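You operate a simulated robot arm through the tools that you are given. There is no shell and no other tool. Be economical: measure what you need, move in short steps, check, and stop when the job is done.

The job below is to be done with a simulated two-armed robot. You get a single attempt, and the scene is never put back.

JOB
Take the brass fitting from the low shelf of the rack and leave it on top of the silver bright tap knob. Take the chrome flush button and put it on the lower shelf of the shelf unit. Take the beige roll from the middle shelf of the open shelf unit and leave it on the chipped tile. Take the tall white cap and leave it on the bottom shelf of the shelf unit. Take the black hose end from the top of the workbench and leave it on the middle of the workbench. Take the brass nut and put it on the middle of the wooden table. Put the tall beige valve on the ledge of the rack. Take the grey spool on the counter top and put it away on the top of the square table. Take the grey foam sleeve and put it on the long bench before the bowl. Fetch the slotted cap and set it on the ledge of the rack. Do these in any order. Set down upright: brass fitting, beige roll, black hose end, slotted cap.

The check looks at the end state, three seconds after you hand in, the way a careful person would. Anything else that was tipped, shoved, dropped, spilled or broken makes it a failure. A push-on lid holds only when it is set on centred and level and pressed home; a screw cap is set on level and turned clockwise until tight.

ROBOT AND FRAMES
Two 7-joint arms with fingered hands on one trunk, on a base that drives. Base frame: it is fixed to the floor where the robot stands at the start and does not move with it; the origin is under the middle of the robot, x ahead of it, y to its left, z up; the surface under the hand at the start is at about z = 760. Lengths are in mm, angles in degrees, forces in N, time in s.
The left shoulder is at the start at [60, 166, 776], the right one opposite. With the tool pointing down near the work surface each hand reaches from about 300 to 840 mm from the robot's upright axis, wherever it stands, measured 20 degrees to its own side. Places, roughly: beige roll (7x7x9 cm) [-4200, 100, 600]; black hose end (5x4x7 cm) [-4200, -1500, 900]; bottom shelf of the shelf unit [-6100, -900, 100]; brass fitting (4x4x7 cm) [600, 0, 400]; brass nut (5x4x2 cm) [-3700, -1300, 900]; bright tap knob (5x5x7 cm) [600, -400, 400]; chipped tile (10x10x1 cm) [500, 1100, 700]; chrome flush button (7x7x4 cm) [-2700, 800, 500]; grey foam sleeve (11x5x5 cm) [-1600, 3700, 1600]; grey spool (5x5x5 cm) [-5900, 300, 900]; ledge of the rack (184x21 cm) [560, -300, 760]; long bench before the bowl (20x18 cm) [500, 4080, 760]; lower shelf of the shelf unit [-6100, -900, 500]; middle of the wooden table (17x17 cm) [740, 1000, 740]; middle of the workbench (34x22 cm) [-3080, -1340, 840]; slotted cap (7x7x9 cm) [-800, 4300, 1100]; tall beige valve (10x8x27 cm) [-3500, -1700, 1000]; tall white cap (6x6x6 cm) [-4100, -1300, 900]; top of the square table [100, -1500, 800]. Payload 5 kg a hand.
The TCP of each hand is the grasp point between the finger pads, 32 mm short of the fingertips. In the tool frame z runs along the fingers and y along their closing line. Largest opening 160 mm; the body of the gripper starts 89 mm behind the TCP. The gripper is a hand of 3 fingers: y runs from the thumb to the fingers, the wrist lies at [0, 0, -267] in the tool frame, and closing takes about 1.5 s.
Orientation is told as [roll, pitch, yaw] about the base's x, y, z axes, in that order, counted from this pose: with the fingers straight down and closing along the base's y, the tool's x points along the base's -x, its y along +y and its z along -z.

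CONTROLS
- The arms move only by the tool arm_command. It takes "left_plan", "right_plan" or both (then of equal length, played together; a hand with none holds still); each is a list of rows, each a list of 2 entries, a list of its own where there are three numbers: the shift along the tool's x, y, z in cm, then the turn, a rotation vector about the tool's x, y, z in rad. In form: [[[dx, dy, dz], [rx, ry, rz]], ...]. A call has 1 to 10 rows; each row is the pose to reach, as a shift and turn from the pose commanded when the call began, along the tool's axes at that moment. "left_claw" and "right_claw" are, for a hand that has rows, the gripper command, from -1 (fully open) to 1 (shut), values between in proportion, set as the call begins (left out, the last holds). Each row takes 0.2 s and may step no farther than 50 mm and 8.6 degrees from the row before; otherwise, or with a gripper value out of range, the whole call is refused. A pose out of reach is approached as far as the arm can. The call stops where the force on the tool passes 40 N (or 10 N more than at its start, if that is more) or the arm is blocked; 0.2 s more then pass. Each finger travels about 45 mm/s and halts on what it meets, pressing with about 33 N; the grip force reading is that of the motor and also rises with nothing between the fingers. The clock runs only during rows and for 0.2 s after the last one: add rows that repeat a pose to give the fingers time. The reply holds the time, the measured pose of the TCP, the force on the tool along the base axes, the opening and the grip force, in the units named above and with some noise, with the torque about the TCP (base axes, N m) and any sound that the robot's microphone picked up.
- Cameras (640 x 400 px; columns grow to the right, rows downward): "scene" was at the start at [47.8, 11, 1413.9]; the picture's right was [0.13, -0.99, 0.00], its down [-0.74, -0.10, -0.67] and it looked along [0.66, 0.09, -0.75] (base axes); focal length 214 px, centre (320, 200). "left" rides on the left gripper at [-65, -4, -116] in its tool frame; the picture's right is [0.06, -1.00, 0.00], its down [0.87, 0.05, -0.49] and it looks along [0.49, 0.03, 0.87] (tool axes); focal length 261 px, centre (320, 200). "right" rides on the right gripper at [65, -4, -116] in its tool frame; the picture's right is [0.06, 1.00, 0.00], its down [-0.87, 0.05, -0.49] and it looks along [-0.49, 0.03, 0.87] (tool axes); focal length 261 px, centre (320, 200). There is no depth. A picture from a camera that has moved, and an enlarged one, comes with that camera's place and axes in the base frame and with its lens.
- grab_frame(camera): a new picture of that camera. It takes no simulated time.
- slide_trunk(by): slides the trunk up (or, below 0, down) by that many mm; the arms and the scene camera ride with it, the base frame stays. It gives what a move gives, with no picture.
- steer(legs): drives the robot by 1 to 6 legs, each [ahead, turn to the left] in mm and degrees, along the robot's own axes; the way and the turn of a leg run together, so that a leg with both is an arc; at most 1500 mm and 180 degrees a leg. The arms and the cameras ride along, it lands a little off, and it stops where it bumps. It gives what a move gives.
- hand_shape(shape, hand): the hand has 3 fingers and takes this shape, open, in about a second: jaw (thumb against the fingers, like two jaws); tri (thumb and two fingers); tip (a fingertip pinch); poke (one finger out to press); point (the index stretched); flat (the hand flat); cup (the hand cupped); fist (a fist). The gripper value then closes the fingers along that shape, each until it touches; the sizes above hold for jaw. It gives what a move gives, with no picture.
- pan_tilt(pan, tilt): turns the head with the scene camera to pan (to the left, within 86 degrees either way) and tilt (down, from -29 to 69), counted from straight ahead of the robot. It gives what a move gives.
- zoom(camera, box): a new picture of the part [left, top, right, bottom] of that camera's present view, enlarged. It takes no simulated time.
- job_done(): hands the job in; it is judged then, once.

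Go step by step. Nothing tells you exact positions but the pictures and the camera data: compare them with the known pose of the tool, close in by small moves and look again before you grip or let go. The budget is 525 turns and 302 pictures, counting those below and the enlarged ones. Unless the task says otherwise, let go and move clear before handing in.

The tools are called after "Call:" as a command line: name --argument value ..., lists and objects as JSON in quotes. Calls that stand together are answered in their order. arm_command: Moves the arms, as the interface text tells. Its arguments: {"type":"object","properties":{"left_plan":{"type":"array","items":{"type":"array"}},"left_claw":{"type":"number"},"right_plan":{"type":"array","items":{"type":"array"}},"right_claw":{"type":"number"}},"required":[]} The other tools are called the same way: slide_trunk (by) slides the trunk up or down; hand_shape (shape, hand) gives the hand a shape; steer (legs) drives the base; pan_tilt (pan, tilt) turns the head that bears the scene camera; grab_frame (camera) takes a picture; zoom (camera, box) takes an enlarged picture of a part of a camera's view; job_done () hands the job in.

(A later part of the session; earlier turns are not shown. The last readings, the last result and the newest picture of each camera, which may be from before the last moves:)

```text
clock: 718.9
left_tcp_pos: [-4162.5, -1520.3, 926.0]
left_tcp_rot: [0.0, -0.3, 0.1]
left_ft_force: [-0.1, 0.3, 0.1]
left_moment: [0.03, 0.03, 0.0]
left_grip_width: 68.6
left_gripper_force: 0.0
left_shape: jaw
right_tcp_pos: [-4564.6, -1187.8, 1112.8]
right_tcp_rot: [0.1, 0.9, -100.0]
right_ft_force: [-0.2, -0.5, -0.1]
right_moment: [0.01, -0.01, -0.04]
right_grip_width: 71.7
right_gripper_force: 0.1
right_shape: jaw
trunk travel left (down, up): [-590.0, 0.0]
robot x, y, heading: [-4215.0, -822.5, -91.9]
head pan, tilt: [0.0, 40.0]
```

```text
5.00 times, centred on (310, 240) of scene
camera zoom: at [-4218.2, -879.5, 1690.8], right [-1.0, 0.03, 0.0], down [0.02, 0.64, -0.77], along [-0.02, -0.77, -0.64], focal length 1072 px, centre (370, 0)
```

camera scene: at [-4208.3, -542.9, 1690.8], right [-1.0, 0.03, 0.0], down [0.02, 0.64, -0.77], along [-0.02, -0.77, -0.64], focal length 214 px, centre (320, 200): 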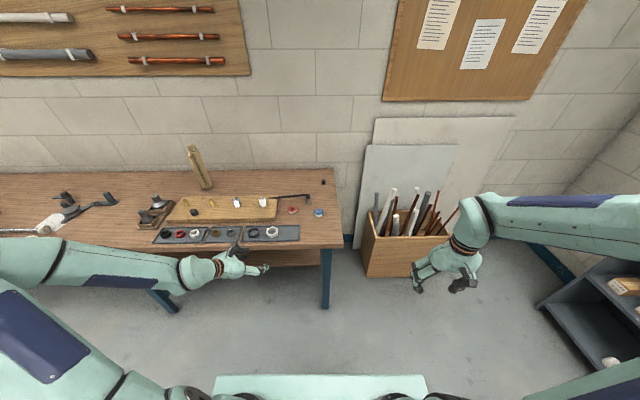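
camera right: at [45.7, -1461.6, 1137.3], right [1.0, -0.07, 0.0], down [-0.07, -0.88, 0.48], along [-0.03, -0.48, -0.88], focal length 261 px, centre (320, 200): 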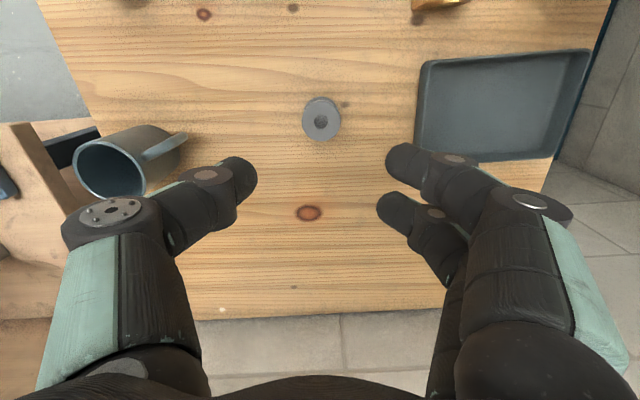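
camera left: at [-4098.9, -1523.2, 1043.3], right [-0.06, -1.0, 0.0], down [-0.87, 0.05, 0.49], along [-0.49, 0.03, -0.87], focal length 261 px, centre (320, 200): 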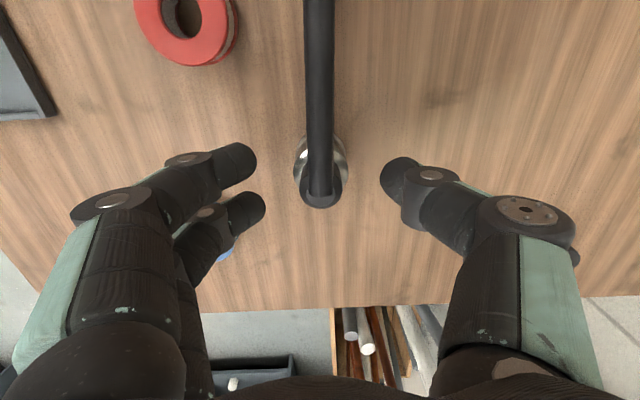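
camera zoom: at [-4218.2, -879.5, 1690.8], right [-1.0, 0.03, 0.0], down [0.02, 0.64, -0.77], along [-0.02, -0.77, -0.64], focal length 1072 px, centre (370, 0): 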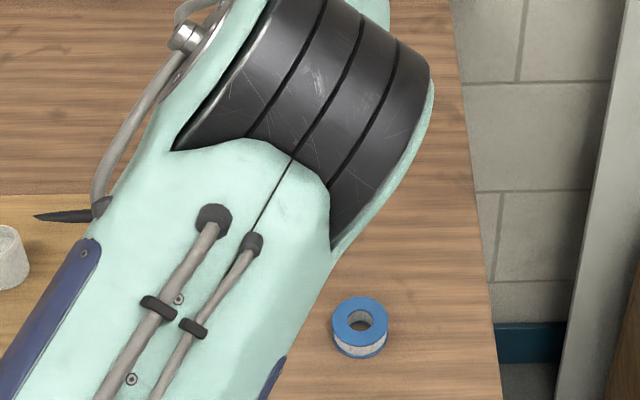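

Call:
arm_command --left_plan '[[[0.3, 0, 1.9], [0, 0, 0]], [[0.6, 0.05, 3.8], [0, 0, 0]]]'

Call:
arm_command --left_claw 1.0 --left_plan '[[[0, 0, 0], [0, 0, 0]], [[0, 0, 0], [0, 0, 0]], [[0, 0, 0], [0, 0, 0]], [[0, 0, 0], [0, 0, 0]], [[0, 0, 0], [0, 0, 0]]]'

Call:
grab_frame --camera "left"

```text
clock: 719.5
left_tcp_pos: [-4167.4, -1519.1, 889.0]
left_tcp_rot: [-0.1, -0.2, 0.1]
left_ft_force: [0.9, 0.0, 0.7]
left_moment: [0.0, 0.03, 0.01]
left_grip_width: 68.7
left_gripper_force: 0.2
left_shape: jaw
right_tcp_pos: [-4564.6, -1187.2, 1112.6]
right_tcp_rot: [0.1, 0.8, -100.0]
right_ft_force: [-0.2, 0.7, 0.8]
right_moment: [0.03, 0.03, 0.02]
right_grip_width: 71.5
right_gripper_force: 0.1
right_shape: jaw
trunk travel left (down, up): [-590.0, 0.0]
robot x, y, heading: [-4217.3, -827.1, -91.3]
head pan, tilt: [0.0, 40.0]
```

```text
clock: 720.7
left_tcp_pos: [-4168.9, -1518.5, 889.6]
left_tcp_rot: [0.0, -0.2, 0.0]
left_ft_force: [0.5, -0.6, -0.4]
left_moment: [0.01, 0.02, -0.01]
left_grip_width: 23.4
left_gripper_force: 33.0
left_shape: jaw
right_tcp_pos: [-4565.3, -1187.7, 1111.8]
right_tcp_rot: [0.1, 0.8, -100.1]
right_ft_force: [-0.1, -0.4, -0.2]
right_moment: [0.01, -0.01, 0.0]
right_grip_width: 71.4
right_gripper_force: 0.1
right_shape: jaw
trunk travel left (down, up): [-590.0, 0.0]
robot x, y, heading: [-4216.8, -824.2, -91.6]
head pan, tilt: [0.0, 40.0]
```

```text
80 pictures are left
camera left: at [-4104.9, -1522.7, 1005.2], right [-0.06, -1.0, 0.0], down [-0.87, 0.05, 0.49], along [-0.49, 0.03, -0.87], focal length 261 px, centre (320, 200)
```

left: 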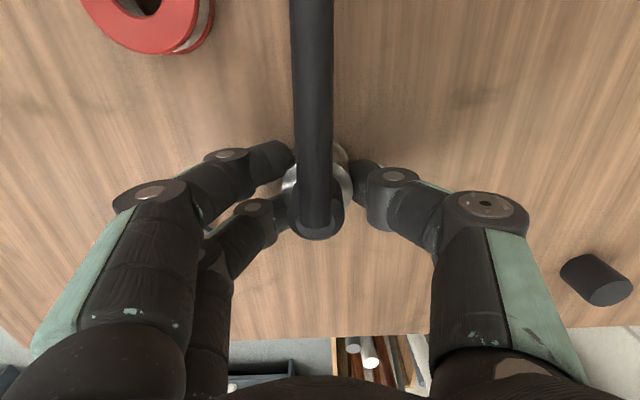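

Gripped around the body. Lift and check it stays upright.

Call:
arm_command --left_plan '[[[0, 0, -1.5], [0, 0, 0]], [[0, 0, -4], [0, 0, 0]], [[0, 0, -8], [0, 0, 0]], [[0, 0, -12], [0, 0, 0]], [[0, 0, -16], [0, 0, 0]], [[0, 0, -20], [0, 0, 0]]]'

Call:
grab_frame --camera "left"

```text
clock: 722.1
left_tcp_pos: [-4169.2, -1516.8, 1089.4]
left_tcp_rot: [0.1, -0.4, 0.1]
left_ft_force: [0.5, -0.6, -2.3]
left_moment: [-0.02, 0.02, 0.0]
left_grip_width: 23.5
left_gripper_force: 33.2
left_shape: jaw
right_tcp_pos: [-4562.6, -1188.3, 1112.2]
right_tcp_rot: [0.0, 0.8, -100.0]
right_ft_force: [0.3, -0.3, -0.3]
right_moment: [-0.01, -0.01, 0.0]
right_grip_width: 71.3
right_gripper_force: 0.0
right_shape: jaw
trunk travel left (down, up): [-590.0, 0.0]
robot x, y, heading: [-4217.2, -828.0, -91.6]
head pan, tilt: [0.0, 40.0]
```

```text
79 pictures are left
camera left: at [-4105.4, -1521.5, 1206.3], right [-0.06, -1.0, 0.0], down [-0.87, 0.05, 0.49], along [-0.49, 0.03, -0.87], focal length 261 px, centre (320, 200)
```

left: 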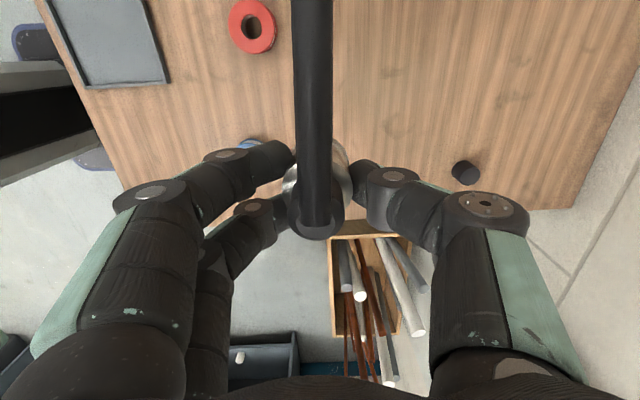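

The tail is part of it; held level. Back off, and carry it east to the middle of the bench.

Call:
steer --legs '[[-240, 0], [0, 91.5], [1000, 0], [0, -91.5]]'

Call:
pan_tilt --pan 0 --tilt 40

Call:
grab_frame --camera "scene"

```text
clock: 736.7
left_tcp_pos: [-3186.5, -1295.3, 1088.6]
left_tcp_rot: [0.0, -0.3, -1.1]
left_ft_force: [-0.1, 0.7, -1.2]
left_moment: [-0.02, -0.02, -0.01]
left_grip_width: 22.7
left_gripper_force: 32.6
left_shape: jaw
right_tcp_pos: [-3575.1, -956.9, 1112.2]
right_tcp_rot: [0.2, 0.8, -101.2]
right_ft_force: [0.2, 0.1, 0.3]
right_moment: [0.02, -0.01, 0.0]
right_grip_width: 71.8
right_gripper_force: 0.0
right_shape: jaw
trunk travel left (down, up): [-590.0, 0.0]
robot x, y, heading: [-3219.9, -602.1, -93.0]
head pan, tilt: [0.0, 40.0]
```

```text
clock: 737.3
left_tcp_pos: [-3185.7, -1295.3, 1089.9]
left_tcp_rot: [0.0, -0.2, -1.2]
left_ft_force: [0.4, -0.7, -0.5]
left_moment: [-0.01, 0.0, 0.0]
left_grip_width: 22.6
left_gripper_force: 33.2
left_shape: jaw
right_tcp_pos: [-3574.6, -957.2, 1111.5]
right_tcp_rot: [0.1, 0.8, -101.1]
right_ft_force: [-0.4, 0.5, -0.4]
right_moment: [-0.02, 0.06, -0.02]
right_grip_width: 71.6
right_gripper_force: 0.0
right_shape: jaw
trunk travel left (down, up): [-590.0, 0.0]
robot x, y, heading: [-3218.5, -599.9, -92.9]
head pan, tilt: [0.0, 40.0]
```

```text
78 pictures are left
camera scene: at [-3221.3, -655.7, 1690.8], right [-1.0, 0.05, 0.0], down [0.03, 0.64, -0.77], along [-0.04, -0.77, -0.64], focal length 214 px, centre (320, 200)
```

scene: 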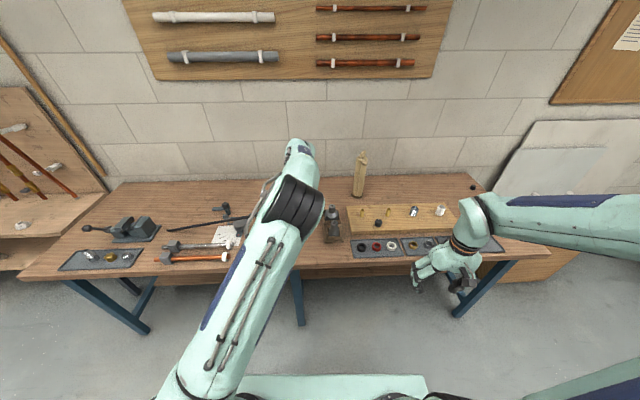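

Call:
grab_frame --camera "left"

Call:
zoom --camera "scene" --box '[140, 170, 360, 300]'

```text
77 pictures are left
camera left: at [-3122.3, -1300.5, 1205.7], right [-0.08, -1.0, 0.0], down [-0.87, 0.07, 0.49], along [-0.49, 0.04, -0.87], focal length 261 px, centre (320, 200)
```

left: 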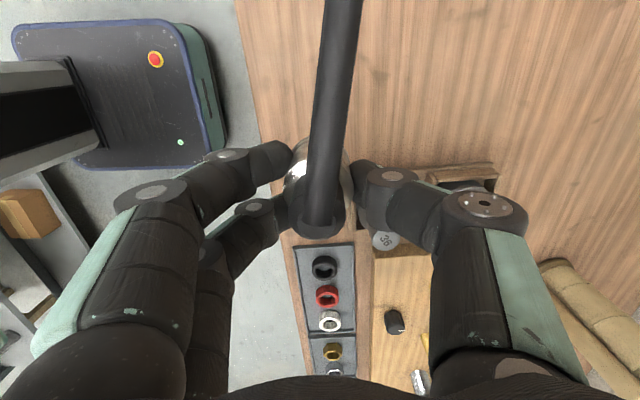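

```text
2.91 times, centred on (250, 235) of scene
camera zoom: at [-3221.3, -655.7, 1690.8], right [-1.0, 0.05, 0.0], down [0.03, 0.64, -0.77], along [-0.04, -0.77, -0.64], focal length 624 px, centre (524, 98)
```

zoom: 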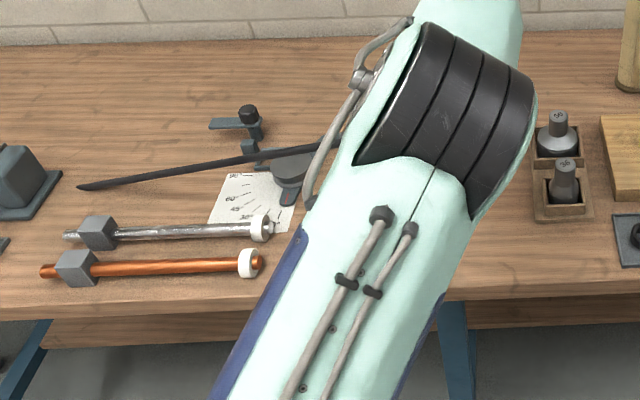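

The bench's middle region is free here (what looks like a rod is something lying further east). Lower the hose end to (-3160,-1345).

Call:
arm_command --left_plan '[[[-1.3, -2.5, 1], [0, 0, 0]], [[-2.6, -5.0, 3], [0, 0, 0]], [[-2.6, -5.0, 7.5], [0, 0, 0]], [[-2.6, -5.0, 12], [0, 0, 0]], [[-2.6, -5.0, 16.5], [0, 0, 0]], [[-2.6, -5.0, 18.6], [0, 0, 0]]]'

Call:
grab_frame --camera "left"

```text
clock: 738.7
left_tcp_pos: [-3161.0, -1345.3, 903.2]
left_tcp_rot: [0.0, -0.2, -1.1]
left_ft_force: [0.4, -0.1, -0.6]
left_moment: [0.03, 0.02, 0.01]
left_grip_width: 22.7
left_gripper_force: 33.1
left_shape: jaw
right_tcp_pos: [-3573.9, -956.9, 1112.3]
right_tcp_rot: [0.1, 0.9, -101.2]
right_ft_force: [0.0, 0.5, 0.2]
right_moment: [0.02, 0.03, 0.08]
right_grip_width: 71.7
right_gripper_force: 0.2
right_shape: jaw
trunk travel left (down, up): [-590.0, 0.0]
robot x, y, heading: [-3219.4, -599.3, -92.8]
head pan, tilt: [0.0, 40.0]
```

```text
75 pictures are left
camera left: at [-3096.8, -1350.4, 1019.9], right [-0.08, -1.0, 0.0], down [-0.87, 0.07, 0.49], along [-0.49, 0.04, -0.87], focal length 261 px, centre (320, 200)
```

left: 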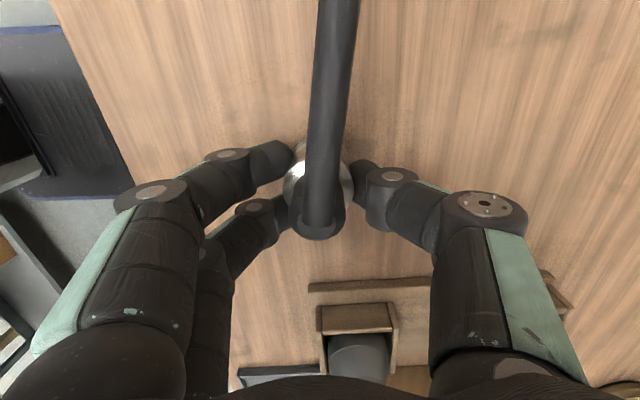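

Call:
arm_command --left_plan '[[[0, 0, 0.5], [0, 0, 0]], [[0, 0, 1.0], [0, 0, 0]]]'

Call:
arm_command --left_plan '[[[0, 0, 0.3], [0, 0, 0]], [[0, 0, 0.3], [0, 0, 0]]]'

Call:
arm_command --left_plan '[[[0, 0, 0.3], [0, 0, 0]], [[0, 0, 0.3], [0, 0, 0]]]'

```text
clock: 739.3
left_tcp_pos: [-3159.8, -1346.2, 894.1]
left_tcp_rot: [0.0, -0.2, -1.1]
left_ft_force: [-0.1, 0.4, -1.3]
left_moment: [-0.02, 0.02, 0.0]
left_grip_width: 23.0
left_gripper_force: 32.7
left_shape: jaw
right_tcp_pos: [-3573.5, -956.6, 1112.1]
right_tcp_rot: [0.0, 0.9, -101.2]
right_ft_force: [-0.3, 0.6, -0.7]
right_moment: [0.03, -0.01, 0.01]
right_grip_width: 71.8
right_gripper_force: 0.1
right_shape: jaw
trunk travel left (down, up): [-590.0, 0.0]
robot x, y, heading: [-3217.2, -602.6, -92.8]
head pan, tilt: [0.0, 40.0]
```

```text
clock: 739.9
left_tcp_pos: [-3159.8, -1344.7, 891.1]
left_tcp_rot: [0.0, -0.2, -1.1]
left_ft_force: [-0.4, -1.7, -1.7]
left_moment: [0.03, -0.01, -0.01]
left_grip_width: 22.8
left_gripper_force: 33.1
left_shape: jaw
right_tcp_pos: [-3574.1, -956.4, 1112.7]
right_tcp_rot: [0.0, 0.9, -101.2]
right_ft_force: [-0.1, 0.6, 0.1]
right_moment: [0.0, -0.01, 0.0]
right_grip_width: 71.8
right_gripper_force: 0.0
right_shape: jaw
trunk travel left (down, up): [-590.0, 0.0]
robot x, y, heading: [-3218.2, -601.6, -92.9]
head pan, tilt: [0.0, 40.0]
```

```text
clock: 740.5
left_tcp_pos: [-3160.1, -1347.1, 888.4]
left_tcp_rot: [-0.1, -0.1, -1.0]
left_ft_force: [-0.4, 0.2, 2.5]
left_moment: [0.1, -0.01, 0.01]
left_grip_width: 22.7
left_gripper_force: 33.6
left_shape: jaw
right_tcp_pos: [-3572.3, -956.8, 1111.8]
right_tcp_rot: [0.1, 0.7, -101.3]
right_ft_force: [1.0, 0.7, -0.2]
right_moment: [0.02, 0.0, -0.02]
right_grip_width: 71.6
right_gripper_force: 0.0
right_shape: jaw
trunk travel left (down, up): [-590.0, 0.0]
robot x, y, heading: [-3218.9, -598.8, -93.0]
head pan, tilt: [0.0, 40.0]
```

Call:
arm_command --left_plan '[[[0, 0, 0.2], [0, 0, 0]], [[0, 0, 0.2], [0, 0, 0]]]'

Call:
arm_command --left_claw 0.3 --left_plan '[[[0, 0, 0], [0, 0, 0]], [[0, 0, 0], [0, 0, 0]], [[0, 0, 0], [0, 0, 0]], [[0, 0, 0], [0, 0, 0]], [[0, 0, 0], [0, 0, 0]]]'

Call:
grab_frame --camera "left"

```text
clock: 741.1
left_tcp_pos: [-3159.9, -1345.9, 887.1]
left_tcp_rot: [-0.2, -0.2, -1.2]
left_ft_force: [0.8, -0.3, 14.1]
left_moment: [0.12, -0.08, -0.02]
left_grip_width: 23.0
left_gripper_force: 32.8
left_shape: jaw
right_tcp_pos: [-3573.8, -956.1, 1112.9]
right_tcp_rot: [0.2, 0.8, -101.3]
right_ft_force: [0.9, -0.2, 0.4]
right_moment: [0.0, -0.02, 0.02]
right_grip_width: 71.5
right_gripper_force: 0.0
right_shape: jaw
trunk travel left (down, up): [-590.0, 0.0]
robot x, y, heading: [-3215.4, -601.4, -93.1]
head pan, tilt: [0.0, 40.0]
```

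```text
clock: 742.3
left_tcp_pos: [-3160.1, -1345.2, 885.8]
left_tcp_rot: [0.0, -0.2, -1.1]
left_ft_force: [-0.5, 0.4, -1.0]
left_moment: [0.0, 0.02, -0.02]
left_grip_width: 55.5
left_gripper_force: 0.0
left_shape: jaw
right_tcp_pos: [-3575.1, -957.5, 1112.4]
right_tcp_rot: [0.0, 0.8, -101.2]
right_ft_force: [0.1, -0.4, -0.5]
right_moment: [0.03, 0.04, -0.03]
right_grip_width: 72.1
right_gripper_force: 0.0
right_shape: jaw
trunk travel left (down, up): [-590.0, 0.0]
robot x, y, heading: [-3215.7, -603.1, -92.7]
head pan, tilt: [0.0, 40.0]
```

```text
74 pictures are left
camera left: at [-3096.5, -1351.3, 1002.0], right [-0.08, -1.0, 0.0], down [-0.87, 0.07, 0.49], along [-0.49, 0.04, -0.87], focal length 261 px, centre (320, 200)
```

left: 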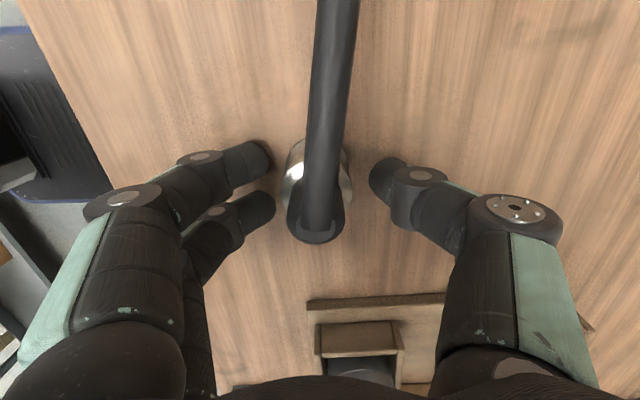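

It stands. Lift the hand straight up.

Call:
arm_command --left_claw 0.1 --left_plan '[[[0, 0, 0], [0, 0, 0]], [[0, 0, -2], [0, 0, 0]], [[0, 0, -6], [0, 0, 0]], [[0, 0, -10], [0, 0, 0]], [[0, 0, -14.5], [0, 0, 0]], [[0, 0, -19], [0, 0, 0]]]'

Call:
grab_frame --camera "left"

```text
clock: 743.7
left_tcp_pos: [-3160.2, -1345.6, 1075.6]
left_tcp_rot: [0.0, -0.2, -1.1]
left_ft_force: [-0.1, -0.3, -0.8]
left_moment: [0.0, 0.02, -0.01]
left_grip_width: 71.5
left_gripper_force: 0.1
left_shape: jaw
right_tcp_pos: [-3573.6, -956.1, 1112.5]
right_tcp_rot: [0.1, 0.8, -101.2]
right_ft_force: [-0.1, 0.8, -0.1]
right_moment: [-0.01, -0.01, 0.02]
right_grip_width: 71.4
right_gripper_force: 0.1
right_shape: jaw
trunk travel left (down, up): [-590.0, 0.0]
robot x, y, heading: [-3218.1, -603.8, -92.7]
head pan, tilt: [0.0, 40.0]
```

```text
73 pictures are left
camera left: at [-3096.2, -1350.6, 1192.6], right [-0.08, -1.0, 0.0], down [-0.87, 0.07, 0.49], along [-0.49, 0.04, -0.87], focal length 261 px, centre (320, 200)
```

left: 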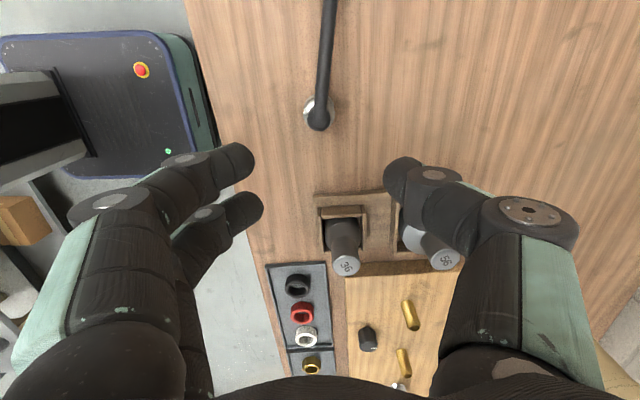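

The hose end stands in the middle of the bench: eight done. Now position at x≈-3550 where the right hand reaches the nut and the left hand the valve.

Call:
steer --legs '[[-120, 0], [0, -87], [330, 0], [0, 90], [330, 0]]'

Call:
pan_tilt --pan 0 --tilt 42

Call:
grab_frame --camera "scene"

```text
clock: 756.3
left_tcp_pos: [-3445.2, -1548.6, 1073.9]
left_tcp_rot: [0.0, -0.2, 1.9]
left_ft_force: [0.7, -0.2, 0.3]
left_moment: [0.04, 0.04, -0.05]
left_grip_width: 71.5
left_gripper_force: 0.0
left_shape: jaw
right_tcp_pos: [-3879.5, -1182.0, 1111.7]
right_tcp_rot: [0.0, 0.9, -98.2]
right_ft_force: [-0.2, -0.8, -0.7]
right_moment: [0.04, -0.01, -0.01]
right_grip_width: 71.5
right_gripper_force: 0.2
right_shape: jaw
trunk travel left (down, up): [-590.0, 0.0]
robot x, y, heading: [-3542.5, -807.6, -89.8]
head pan, tilt: [0.0, 40.0]
```

```text
clock: 756.9
left_tcp_pos: [-3444.8, -1548.6, 1075.3]
left_tcp_rot: [0.0, -0.2, 1.9]
left_ft_force: [-0.9, -0.7, -0.3]
left_moment: [-0.01, -0.01, 0.03]
left_grip_width: 71.4
left_gripper_force: 0.1
left_shape: jaw
right_tcp_pos: [-3879.0, -1182.1, 1112.3]
right_tcp_rot: [0.1, 0.8, -98.2]
right_ft_force: [0.7, -0.1, 0.6]
right_moment: [-0.02, -0.05, -0.01]
right_grip_width: 71.5
right_gripper_force: 0.0
right_shape: jaw
trunk travel left (down, up): [-590.0, 0.0]
robot x, y, heading: [-3542.3, -809.9, -89.8]
head pan, tilt: [0.0, 42.0]
```

```text
72 pictures are left
camera scene: at [-3541.8, -860.3, 1687.9], right [-1.0, 0.0, 0.0], down [0.0, 0.67, -0.74], along [0.0, -0.74, -0.67], focal length 214 px, centre (320, 200)
```

scene: 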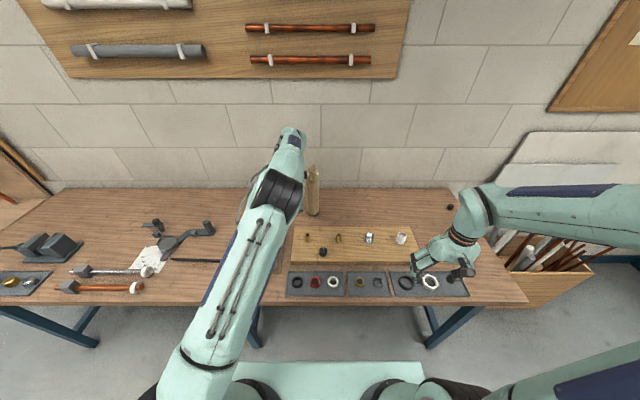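

The valve stands clear of the left hand. First the nut with the right hand, turned 45° to avoid its neighbours and the tray rim.

Call:
arm_command --right_claw 0.2 --right_plan '[[[-1.15, 3.1, 2.5], [0, 0, 0.131]], [[-2.3, 6.2, 5], [0, 0, 0.262]], [[-3.45, 9.35, 7.6], [0, 0, 0.393]], [[-4.6, 12.5, 10], [0, 0, 0.524]], [[-5.75, 15.6, 12.6], [0, 0, 0.654]], [[-6.9, 18.7, 15.2], [0, 0, 0.785]]]'

Call:
grab_frame --camera "right"

```text
clock: 758.3
left_tcp_pos: [-3444.5, -1548.8, 1073.8]
left_tcp_rot: [0.0, -0.2, 1.8]
left_ft_force: [0.0, 0.0, -0.3]
left_moment: [0.03, 0.04, 0.0]
left_grip_width: 71.5
left_gripper_force: 0.0
left_shape: jaw
right_tcp_pos: [-3702.9, -1275.0, 960.1]
right_tcp_rot: [-0.5, 0.7, -143.4]
right_ft_force: [0.8, 0.0, -0.2]
right_moment: [0.01, 0.03, 0.03]
right_grip_width: 64.5
right_gripper_force: 0.1
right_shape: jaw
trunk travel left (down, up): [-590.0, 0.0]
robot x, y, heading: [-3543.4, -809.6, -89.7]
head pan, tilt: [0.0, 42.0]
```

```text
71 pictures are left
camera right: at [-3652.0, -1233.8, 1075.8], right [0.65, -0.76, -0.01], down [-0.67, -0.57, 0.48], along [-0.37, -0.31, -0.88], focal length 261 px, centre (320, 200)
```

right: 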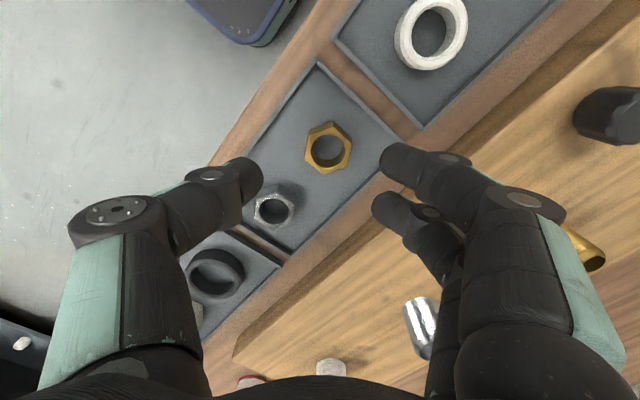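

Brass nut is well placed, flats facing the fingers. Centre and descend.

Call:
arm_command --right_plan '[[[-0.2, 0.75, 3.5], [0, 0, 0]], [[-0.2, 0.75, 7.2], [0, 0, 0]]]'

Call:
grab_frame --camera "right"

```text
clock: 758.9
left_tcp_pos: [-3444.9, -1546.8, 1076.8]
left_tcp_rot: [-0.1, -0.2, 1.9]
left_ft_force: [-0.3, 1.2, 0.7]
left_moment: [-0.04, -0.03, 0.01]
left_grip_width: 71.5
left_gripper_force: 0.0
left_shape: jaw
right_tcp_pos: [-3696.7, -1282.1, 891.1]
right_tcp_rot: [-0.1, 0.4, -143.1]
right_ft_force: [-1.4, -3.9, 21.4]
right_moment: [-0.62, -0.81, -0.14]
right_grip_width: 64.4
right_gripper_force: 0.0
right_shape: jaw
trunk travel left (down, up): [-590.0, 0.0]
robot x, y, heading: [-3542.5, -804.0, -90.0]
head pan, tilt: [0.0, 42.0]
```

```text
70 pictures are left
camera right: at [-3648.1, -1238.8, 1007.0], right [0.65, -0.76, 0.0], down [-0.67, -0.57, 0.48], along [-0.37, -0.31, -0.88], focal length 261 px, centre (320, 200)
```

right: 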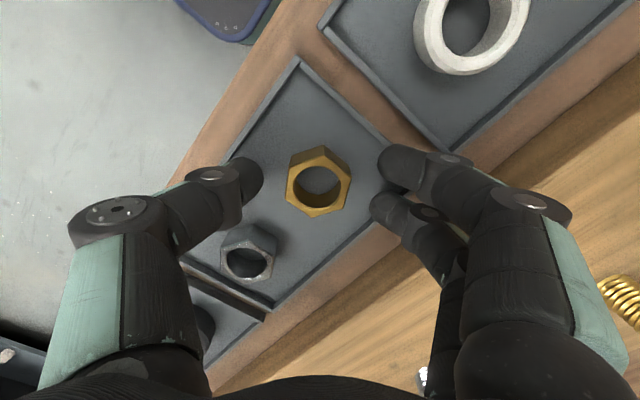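

The fingers touched the tray rim. Raise, narrow the opening to ~50 mm, and descend again.

Call:
arm_command --right_claw 0.37 --right_plan '[[[0, 0, -1.2], [0, 0, 0]], [[0, -0.1, -1.2], [0, 0, 0]], [[0, -0.1, -1.2], [0, 0, 0]], [[0, -0.1, -0.4], [0, 0, 0]], [[0, -0.1, 0.4], [0, 0, 0]]]'

Call:
grab_frame --camera "right"

```text
clock: 760.1
left_tcp_pos: [-3445.0, -1547.4, 1075.9]
left_tcp_rot: [0.0, -0.2, 1.9]
left_ft_force: [-0.1, -0.1, 0.6]
left_moment: [-0.04, -0.04, 0.02]
left_grip_width: 71.6
left_gripper_force: 0.1
left_shape: jaw
right_tcp_pos: [-3700.4, -1279.9, 886.2]
right_tcp_rot: [-0.3, 0.5, -143.2]
right_ft_force: [-4.3, -2.5, 22.0]
right_moment: [-0.3, 0.2, 0.01]
right_grip_width: 51.2
right_gripper_force: 0.0
right_shape: jaw
trunk travel left (down, up): [-590.0, 0.0]
robot x, y, heading: [-3541.5, -806.4, -90.0]
head pan, tilt: [0.0, 42.0]
```

```text
69 pictures are left
camera right: at [-3650.8, -1238.1, 1002.2], right [0.65, -0.76, 0.0], down [-0.67, -0.57, 0.48], along [-0.37, -0.31, -0.88], focal length 261 px, centre (320, 200)
```

right: 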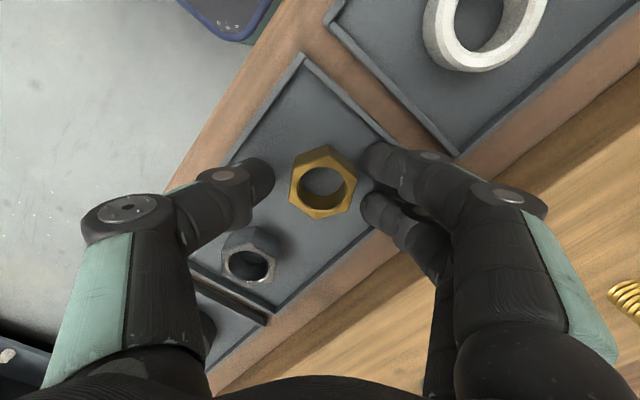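

Close enough: tips are beside the nut. Relieve 3 mm and close.

Call:
arm_command --right_claw 1.0 --right_plan '[[[-0.2, 0, -0.3], [0, 0, 0]], [[-0.2, 0, -0.3], [0, 0, 0]], [[-0.2, 0, -0.3], [0, 0, 0]], [[-0.2, 0, -0.3], [0, 0, 0]], [[-0.2, 0, -0.3], [0, 0, 0]]]'

Call:
grab_frame --camera "right"

```text
clock: 761.3
left_tcp_pos: [-3444.1, -1548.4, 1075.5]
left_tcp_rot: [0.0, -0.3, 1.9]
left_ft_force: [-0.1, -0.1, 0.0]
left_moment: [0.0, 0.0, -0.02]
left_grip_width: 71.4
left_gripper_force: 0.1
left_shape: jaw
right_tcp_pos: [-3700.2, -1280.8, 886.5]
right_tcp_rot: [-0.4, 0.7, -143.2]
right_ft_force: [0.1, -0.8, -0.7]
right_moment: [-0.01, 0.0, -0.01]
right_grip_width: 30.6
right_gripper_force: 33.6
right_shape: jaw
trunk travel left (down, up): [-590.0, 0.0]
robot x, y, heading: [-3541.9, -807.6, -89.9]
head pan, tilt: [0.0, 42.0]
```

```text
68 pictures are left
camera right: at [-3652.3, -1239.2, 1003.2], right [0.65, -0.76, -0.01], down [-0.67, -0.57, 0.48], along [-0.37, -0.31, -0.88], focal length 261 px, centre (320, 200)
```

right: 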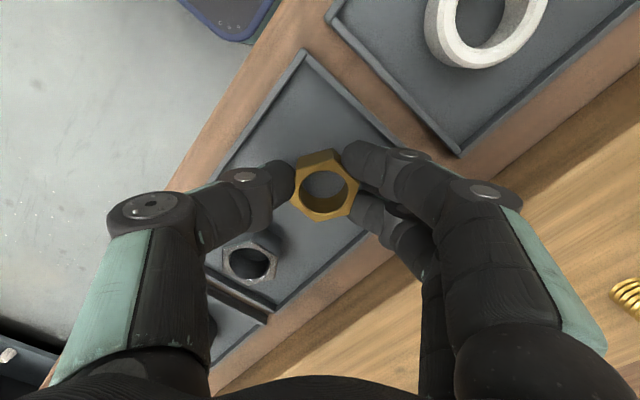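

Gripped (30 mm reading). Lift and check.

Call:
arm_command --right_plan '[[[0, 0, -1.5], [0, 0, 0]], [[0, 0, -4], [0, 0, 0]], [[0, 0, -8], [0, 0, 0]], [[0, 0, -12], [0, 0, 0]], [[0, 0, -16], [0, 0, 0]]]'

Call:
grab_frame --camera "right"

```text
clock: 762.5
left_tcp_pos: [-3445.3, -1547.5, 1075.0]
left_tcp_rot: [-0.2, -0.2, 1.9]
left_ft_force: [-0.5, 0.1, -0.3]
left_moment: [-0.02, 0.02, 0.0]
left_grip_width: 71.5
left_gripper_force: 0.0
left_shape: jaw
right_tcp_pos: [-3703.3, -1282.0, 1047.8]
right_tcp_rot: [-0.4, 0.7, -143.1]
right_ft_force: [0.4, 0.3, 0.0]
right_moment: [-0.03, 0.02, 0.0]
right_grip_width: 30.4
right_gripper_force: 33.2
right_shape: jaw
trunk travel left (down, up): [-590.0, 0.0]
robot x, y, heading: [-3543.8, -809.8, -90.0]
head pan, tilt: [0.0, 42.0]
```

```text
67 pictures are left
camera right: at [-3653.9, -1240.4, 1164.1], right [0.65, -0.76, -0.01], down [-0.67, -0.57, 0.48], along [-0.37, -0.31, -0.88], focal length 261 px, centre (320, 200)
```

right: 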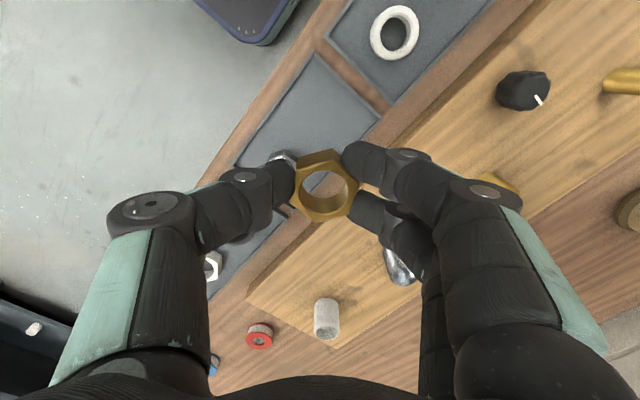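

Nut held. Now examine the valve closely.

Call:
zoom --camera "scene" --box '[270, 150, 350, 230]'

Call:
grab_frame --camera "left"

```text
5.00 times, centred on (310, 190) of scene
camera zoom: at [-3541.9, -859.7, 1687.8], right [-1.0, 0.0, 0.0], down [0.0, 0.67, -0.74], along [0.0, -0.74, -0.67], focal length 1072 px, centre (370, 250)
```

zoom: 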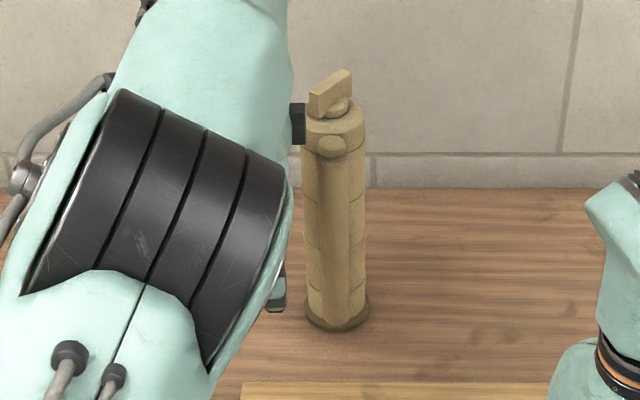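

```text
65 pictures are left
camera left: at [-3380.9, -1549.3, 1192.3], right [-0.03, -1.0, 0.0], down [-0.87, 0.03, 0.49], along [-0.49, 0.01, -0.87], focal length 261 px, centre (320, 200)
```

left: 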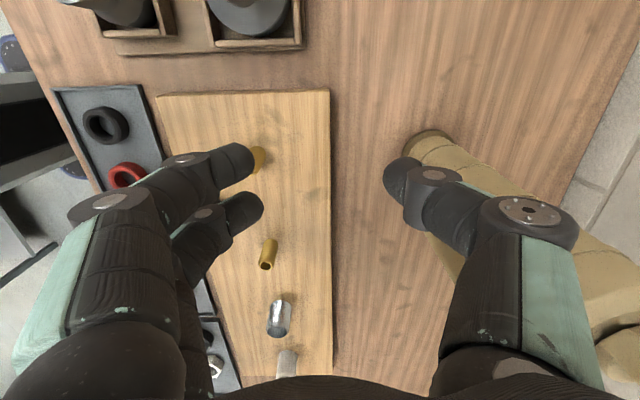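

Valve body stands at ≈(-3505,-1685), about 70 mm thick. Pull both hands back and then reorient the left hand to point forward.

Call:
arm_command --left_plan '[[[0, 3.5, -1.5], [0, 0, 0]], [[0, 7, -3], [0, 0, 0]], [[0, 10.5, -4.5], [0, 0, 0]], [[0, 14, -6], [0, 0, 0]], [[0, 17.5, -7.5], [0, 0, 0]], [[0, 21, -9], [0, 0, 0]], [[0, 25, -10], [0, 0, 0]]]' --right_plan '[[[-0.6, -2.8, 0], [0, 0, 0]], [[-1.2, -5.5, 0], [0, 0, 0]], [[-1.8, -8.3, 0], [0, 0, 0]], [[-2.5, -11.1, 0], [0, 0, 0]], [[-3.1, -13.9, 0], [0, 0, 0]], [[-3.7, -16.6, 0], [0, 0, 0]], [[-4.3, -19.4, 0], [0, 0, 0]]]'

Call:
arm_command --left_plan '[[[0, 0, 0], [0, 0, 0.149]], [[0, 0, 0], [0, 0, 0.298]], [[0, 0, 0], [0, 0, 0.447]], [[0, 0, 0], [0, 0, 0.596]], [[0, 0, 0], [0, 0, 0.745]], [[0, 0, 0], [0, 0, 0.894]], [[0, 0, 0], [0, 0, 1.043]], [[0, 0, 0], [0, 0, 1.192]], [[0, 0, 0], [0, 0, 1.341]], [[0, 0, 0], [0, 0, 1.49]]]'

Call:
arm_command --left_claw -0.5 --left_plan '[[[0, 0, 0.5], [0, -0.122, 0]], [[0, 0, 1.0], [0, -0.244, 0]], [[0, 0, 1.5], [0, -0.366, 0]], [[0, 0, 2.0], [0, -0.488, 0]], [[0, 0, 2.5], [0, -0.61, 0]], [[0, 0, 3], [0, -0.732, 0]], [[0, 0, 3.5], [0, -0.854, 0]], [[0, 0, 4], [0, -0.976, 0]], [[0, 0, 4.5], [0, -1.098, 0]], [[0, 0, 5], [0, -1.22, 0]]]'

Call:
grab_frame --camera "left"

```text
clock: 764.1
left_tcp_pos: [-3454.2, -1294.5, 1175.1]
left_tcp_rot: [-0.1, -0.2, 1.9]
left_ft_force: [-0.2, -0.3, -0.1]
left_moment: [-0.05, -0.02, 0.0]
left_grip_width: 71.6
left_gripper_force: 0.1
left_shape: jaw
right_tcp_pos: [-3854.2, -1150.1, 1048.4]
right_tcp_rot: [-0.4, 0.7, -143.2]
right_ft_force: [0.4, -0.1, 0.2]
right_moment: [-0.05, -0.04, -0.01]
right_grip_width: 30.4
right_gripper_force: 32.9
right_shape: jaw
trunk travel left (down, up): [-590.0, 0.0]
robot x, y, heading: [-3543.7, -805.8, -90.1]
head pan, tilt: [0.0, 42.0]
```

```text
clock: 766.3
left_tcp_pos: [-3452.7, -1299.0, 1175.7]
left_tcp_rot: [0.2, 0.0, -83.6]
left_ft_force: [0.1, -0.6, 0.5]
left_moment: [0.04, 0.0, -0.01]
left_grip_width: 71.5
left_gripper_force: 0.1
left_shape: jaw
right_tcp_pos: [-3852.7, -1154.3, 1047.5]
right_tcp_rot: [-0.5, 0.7, -143.2]
right_ft_force: [0.1, 0.7, -0.5]
right_moment: [0.01, -0.02, 0.0]
right_grip_width: 30.4
right_gripper_force: 33.0
right_shape: jaw
trunk travel left (down, up): [-590.0, 0.0]
robot x, y, heading: [-3540.5, -805.8, -89.8]
head pan, tilt: [0.0, 42.0]
```

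```text
clock: 768.2
left_tcp_pos: [-3489.5, -1310.2, 1157.9]
left_tcp_rot: [-19.0, -54.3, -69.1]
left_ft_force: [0.8, 0.5, 0.8]
left_moment: [-0.05, 0.02, 0.03]
left_grip_width: 119.7
left_gripper_force: 0.0
left_shape: jaw
left hand out of reach, approached as far as the arm can: row 8, 9
right_tcp_pos: [-3853.3, -1152.8, 1047.2]
right_tcp_rot: [-0.5, 0.6, -143.2]
right_ft_force: [0.8, 0.5, -0.3]
right_moment: [0.02, 0.03, -0.04]
right_grip_width: 30.2
right_gripper_force: 32.3
right_shape: jaw
trunk travel left (down, up): [-590.0, 0.0]
robot x, y, heading: [-3540.2, -809.1, -89.7]
head pan, tilt: [0.0, 42.0]
stopped in row 9 (left hand): the arm was blocked; the commanded pose is now the measured one
```

```text
64 pictures are left
camera left: at [-3478.4, -1249.6, 1276.0], right [-0.99, -0.06, 0.14], down [-0.11, 0.89, -0.44], along [-0.1, -0.45, -0.89], focal length 261 px, centre (320, 200)
```

left: 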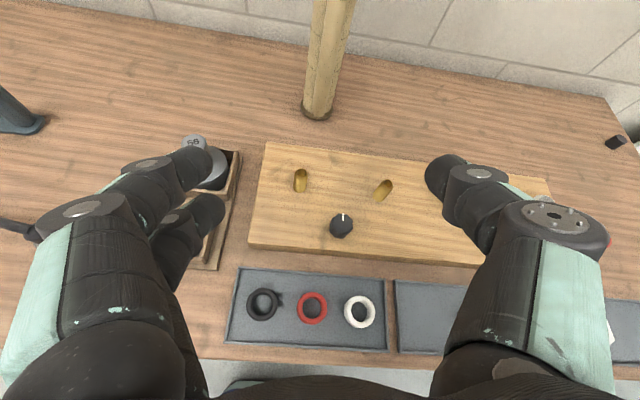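

Now finish the orientation while extending toward the valve at mid height.

Call:
arm_command --left_plan '[[[-0.07, -0.11, 4.2], [0.0006, -0.0464, 0.0304]], [[-0.14, -0.22, 8.45], [0.001, -0.093, 0.061]], [[-0.2, -0.33, 12.7], [0.0017, -0.139, 0.0913]], [[-0.28, -0.44, 16.9], [0.002, -0.186, 0.122]], [[-0.36, -0.55, 21.1], [0.003, -0.232, 0.152]], [[-0.43, -0.66, 25.4], [0.0034, -0.279, 0.183]], [[-0.5, -0.8, 29.6], [0.004, -0.325, 0.213]]]'

Call:
grab_frame --camera "left"

Call:
grab_frame --camera "scene"

```text
clock: 769.8
left_tcp_pos: [-3506.1, -1560.7, 997.1]
left_tcp_rot: [0.0, -74.9, -90.1]
left_ft_force: [-0.5, -0.6, -0.6]
left_moment: [-0.01, -0.02, 0.05]
left_grip_width: 119.5
left_gripper_force: 0.1
left_shape: jaw
right_tcp_pos: [-3852.6, -1154.0, 1046.8]
right_tcp_rot: [-0.6, 0.8, -143.1]
right_ft_force: [-0.5, 0.2, 0.1]
right_moment: [0.07, 0.03, 0.01]
right_grip_width: 30.4
right_gripper_force: 33.0
right_shape: jaw
trunk travel left (down, up): [-590.0, 0.0]
robot x, y, heading: [-3543.1, -804.1, -89.8]
head pan, tilt: [0.0, 42.0]
```

```text
63 pictures are left
camera left: at [-3511.1, -1466.2, 1091.1], right [-1.0, 0.02, -0.06], down [0.05, 0.7, -0.71], along [0.03, -0.71, -0.7], focal length 261 px, centre (320, 200)
```

left: 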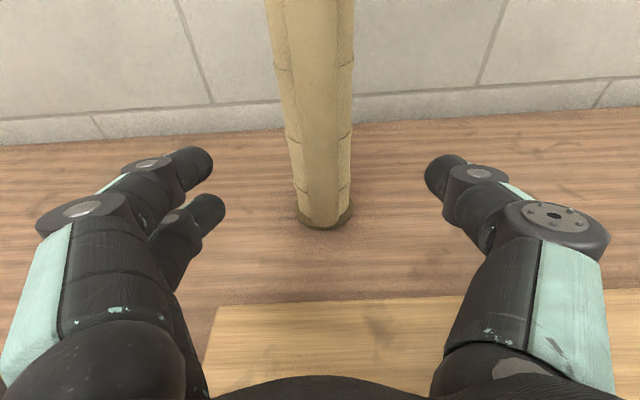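

```text
62 pictures are left
camera scene: at [-3541.5, -862.1, 1687.8], right [-1.0, 0.0, 0.0], down [0.0, 0.67, -0.74], along [0.0, -0.74, -0.67], focal length 214 px, centre (320, 200)
```

scene: 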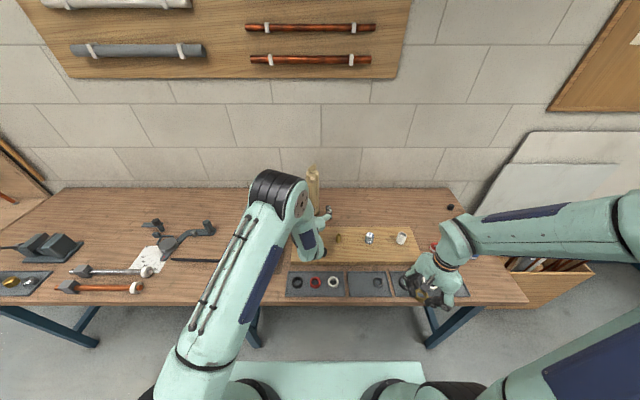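

Perfectly lined up. Advance around the valve and close.

Call:
arm_command --left_plan '[[[-0.8, 0, 4.0], [0, 0, 0]], [[-1.6, 0, 8.0], [0, 0, 0]], [[-2.3, 0, 11.7], [0, 0, 0]]]'

Call:
arm_command --left_claw 1.0 --left_plan '[[[0, 0, 0], [0, 0, 0]], [[0, 0, 0], [0, 0, 0]], [[0, 0, 0], [0, 0, 0]], [[0, 0, 0], [0, 0, 0]], [[0, 0, 0], [0, 0, 0]], [[0, 0, 0], [0, 0, 0]], [[0, 0, 0], [0, 0, 0]]]'

Call:
grab_frame --camera "left"

```text
clock: 770.6
left_tcp_pos: [-3505.8, -1681.1, 990.6]
left_tcp_rot: [-0.1, -74.9, -90.0]
left_ft_force: [-0.5, -0.6, -0.2]
left_moment: [0.02, -0.03, -0.03]
left_grip_width: 119.8
left_gripper_force: 0.1
left_shape: jaw
right_tcp_pos: [-3851.9, -1153.7, 1047.4]
right_tcp_rot: [-0.5, 0.8, -143.1]
right_ft_force: [0.4, 0.5, -0.6]
right_moment: [0.02, 0.0, -0.01]
right_grip_width: 30.0
right_gripper_force: 33.2
right_shape: jaw
trunk travel left (down, up): [-590.0, 0.0]
robot x, y, heading: [-3540.3, -808.8, -89.9]
head pan, tilt: [0.0, 42.0]
```

```text
clock: 772.2
left_tcp_pos: [-3507.9, -1679.7, 990.4]
left_tcp_rot: [-0.1, -74.9, -89.8]
left_ft_force: [0.1, -1.5, 0.3]
left_moment: [-0.02, -0.07, 0.02]
left_grip_width: 52.8
left_gripper_force: 33.6
left_shape: jaw
right_tcp_pos: [-3852.7, -1153.2, 1047.9]
right_tcp_rot: [-0.4, 0.7, -143.3]
right_ft_force: [1.1, -0.1, -1.0]
right_moment: [0.01, 0.04, 0.02]
right_grip_width: 30.2
right_gripper_force: 32.8
right_shape: jaw
trunk travel left (down, up): [-590.0, 0.0]
robot x, y, heading: [-3543.0, -807.1, -89.5]
head pan, tilt: [0.0, 42.0]
```

```text
61 pictures are left
camera left: at [-3511.7, -1584.9, 1084.8], right [-1.0, 0.02, -0.06], down [0.05, 0.7, -0.71], along [0.03, -0.71, -0.7], focal length 261 px, centre (320, 200)
```

left: 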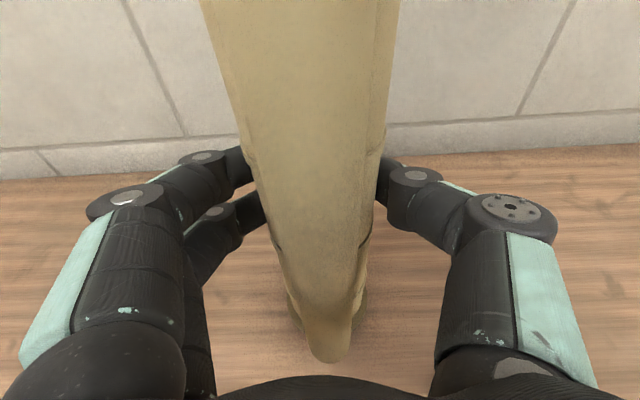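

Gripped. Lift 4 cm and check for slip.

Call:
arm_command --left_plan '[[[-1.0, 0, -0.27], [0, 0, 0]], [[-2.4, 0, -0.65], [0, 0, 0]], [[-3.9, 0, -1.05], [0, 0, 0]], [[-3.9, 0, -1.05], [0, 0, 0]]]'

Call:
grab_frame --camera "left"

```text
clock: 773.2
left_tcp_pos: [-3507.6, -1679.8, 1031.4]
left_tcp_rot: [0.0, -74.9, -89.9]
left_ft_force: [0.4, 0.0, -2.9]
left_moment: [0.0, 0.01, -0.01]
left_grip_width: 52.6
left_gripper_force: 33.0
left_shape: jaw
right_tcp_pos: [-3853.4, -1153.6, 1047.2]
right_tcp_rot: [-0.4, 0.7, -143.2]
right_ft_force: [0.1, 0.7, -0.3]
right_moment: [-0.01, 0.01, 0.04]
right_grip_width: 30.4
right_gripper_force: 32.8
right_shape: jaw
trunk travel left (down, up): [-590.0, 0.0]
robot x, y, heading: [-3540.8, -805.4, -90.0]
head pan, tilt: [0.0, 42.0]
```

```text
60 pictures are left
camera left: at [-3511.7, -1584.6, 1124.9], right [-1.0, 0.02, -0.06], down [0.05, 0.7, -0.71], along [0.03, -0.71, -0.7], focal length 261 px, centre (320, 200)
```

left: 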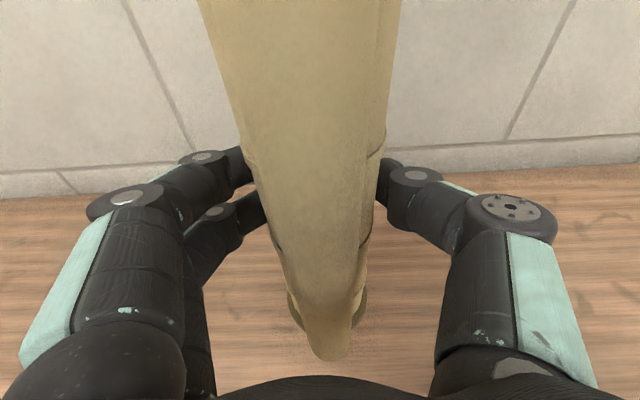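

Light and secure. Raise higher, then back away from the bench.

Call:
arm_command --left_plan '[[[-3.9, 0, -1.05], [0, 0, 0]], [[-7.7, 0, -2.1], [0, 0, 0]]]'

Call:
steer --legs '[[-280, 0]]'

Call:
grab_frame --camera "scene"

```text
clock: 773.8
left_tcp_pos: [-3505.9, -1677.5, 1110.0]
left_tcp_rot: [-0.1, -74.8, -90.0]
left_ft_force: [0.4, 0.5, -3.5]
left_moment: [0.03, 0.01, -0.03]
left_grip_width: 52.5
left_gripper_force: 33.1
left_shape: jaw
right_tcp_pos: [-3852.6, -1153.0, 1047.3]
right_tcp_rot: [-0.5, 0.7, -143.2]
right_ft_force: [0.3, 0.5, -0.3]
right_moment: [0.02, -0.01, -0.03]
right_grip_width: 30.2
right_gripper_force: 33.0
right_shape: jaw
trunk travel left (down, up): [-590.0, 0.0]
robot x, y, heading: [-3539.6, -812.5, -90.1]
head pan, tilt: [0.0, 42.0]
```

```text
clock: 775.8
left_tcp_pos: [-3508.6, -1397.6, 1112.0]
left_tcp_rot: [-0.1, -75.0, -90.1]
left_ft_force: [0.0, 0.3, -4.2]
left_moment: [0.04, 0.0, -0.03]
left_grip_width: 52.4
left_gripper_force: 32.6
left_shape: jaw
right_tcp_pos: [-3852.4, -872.5, 1047.4]
right_tcp_rot: [-0.4, 0.7, -143.3]
right_ft_force: [-0.5, 1.0, -0.8]
right_moment: [-0.03, -0.02, -0.01]
right_grip_width: 30.3
right_gripper_force: 32.9
right_shape: jaw
trunk travel left (down, up): [-590.0, 0.0]
robot x, y, heading: [-3540.3, -529.1, -89.9]
head pan, tilt: [0.0, 42.0]
```

```text
59 pictures are left
camera scene: at [-3541.9, -579.8, 1687.9], right [-1.0, 0.0, 0.0], down [0.0, 0.67, -0.74], along [0.0, -0.74, -0.67], focal length 214 px, centre (320, 200)
```

scene: 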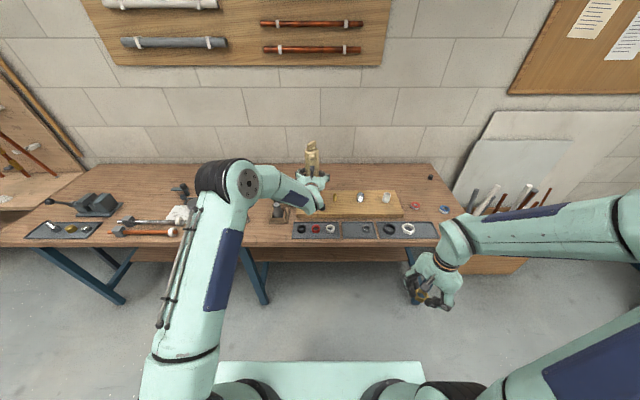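

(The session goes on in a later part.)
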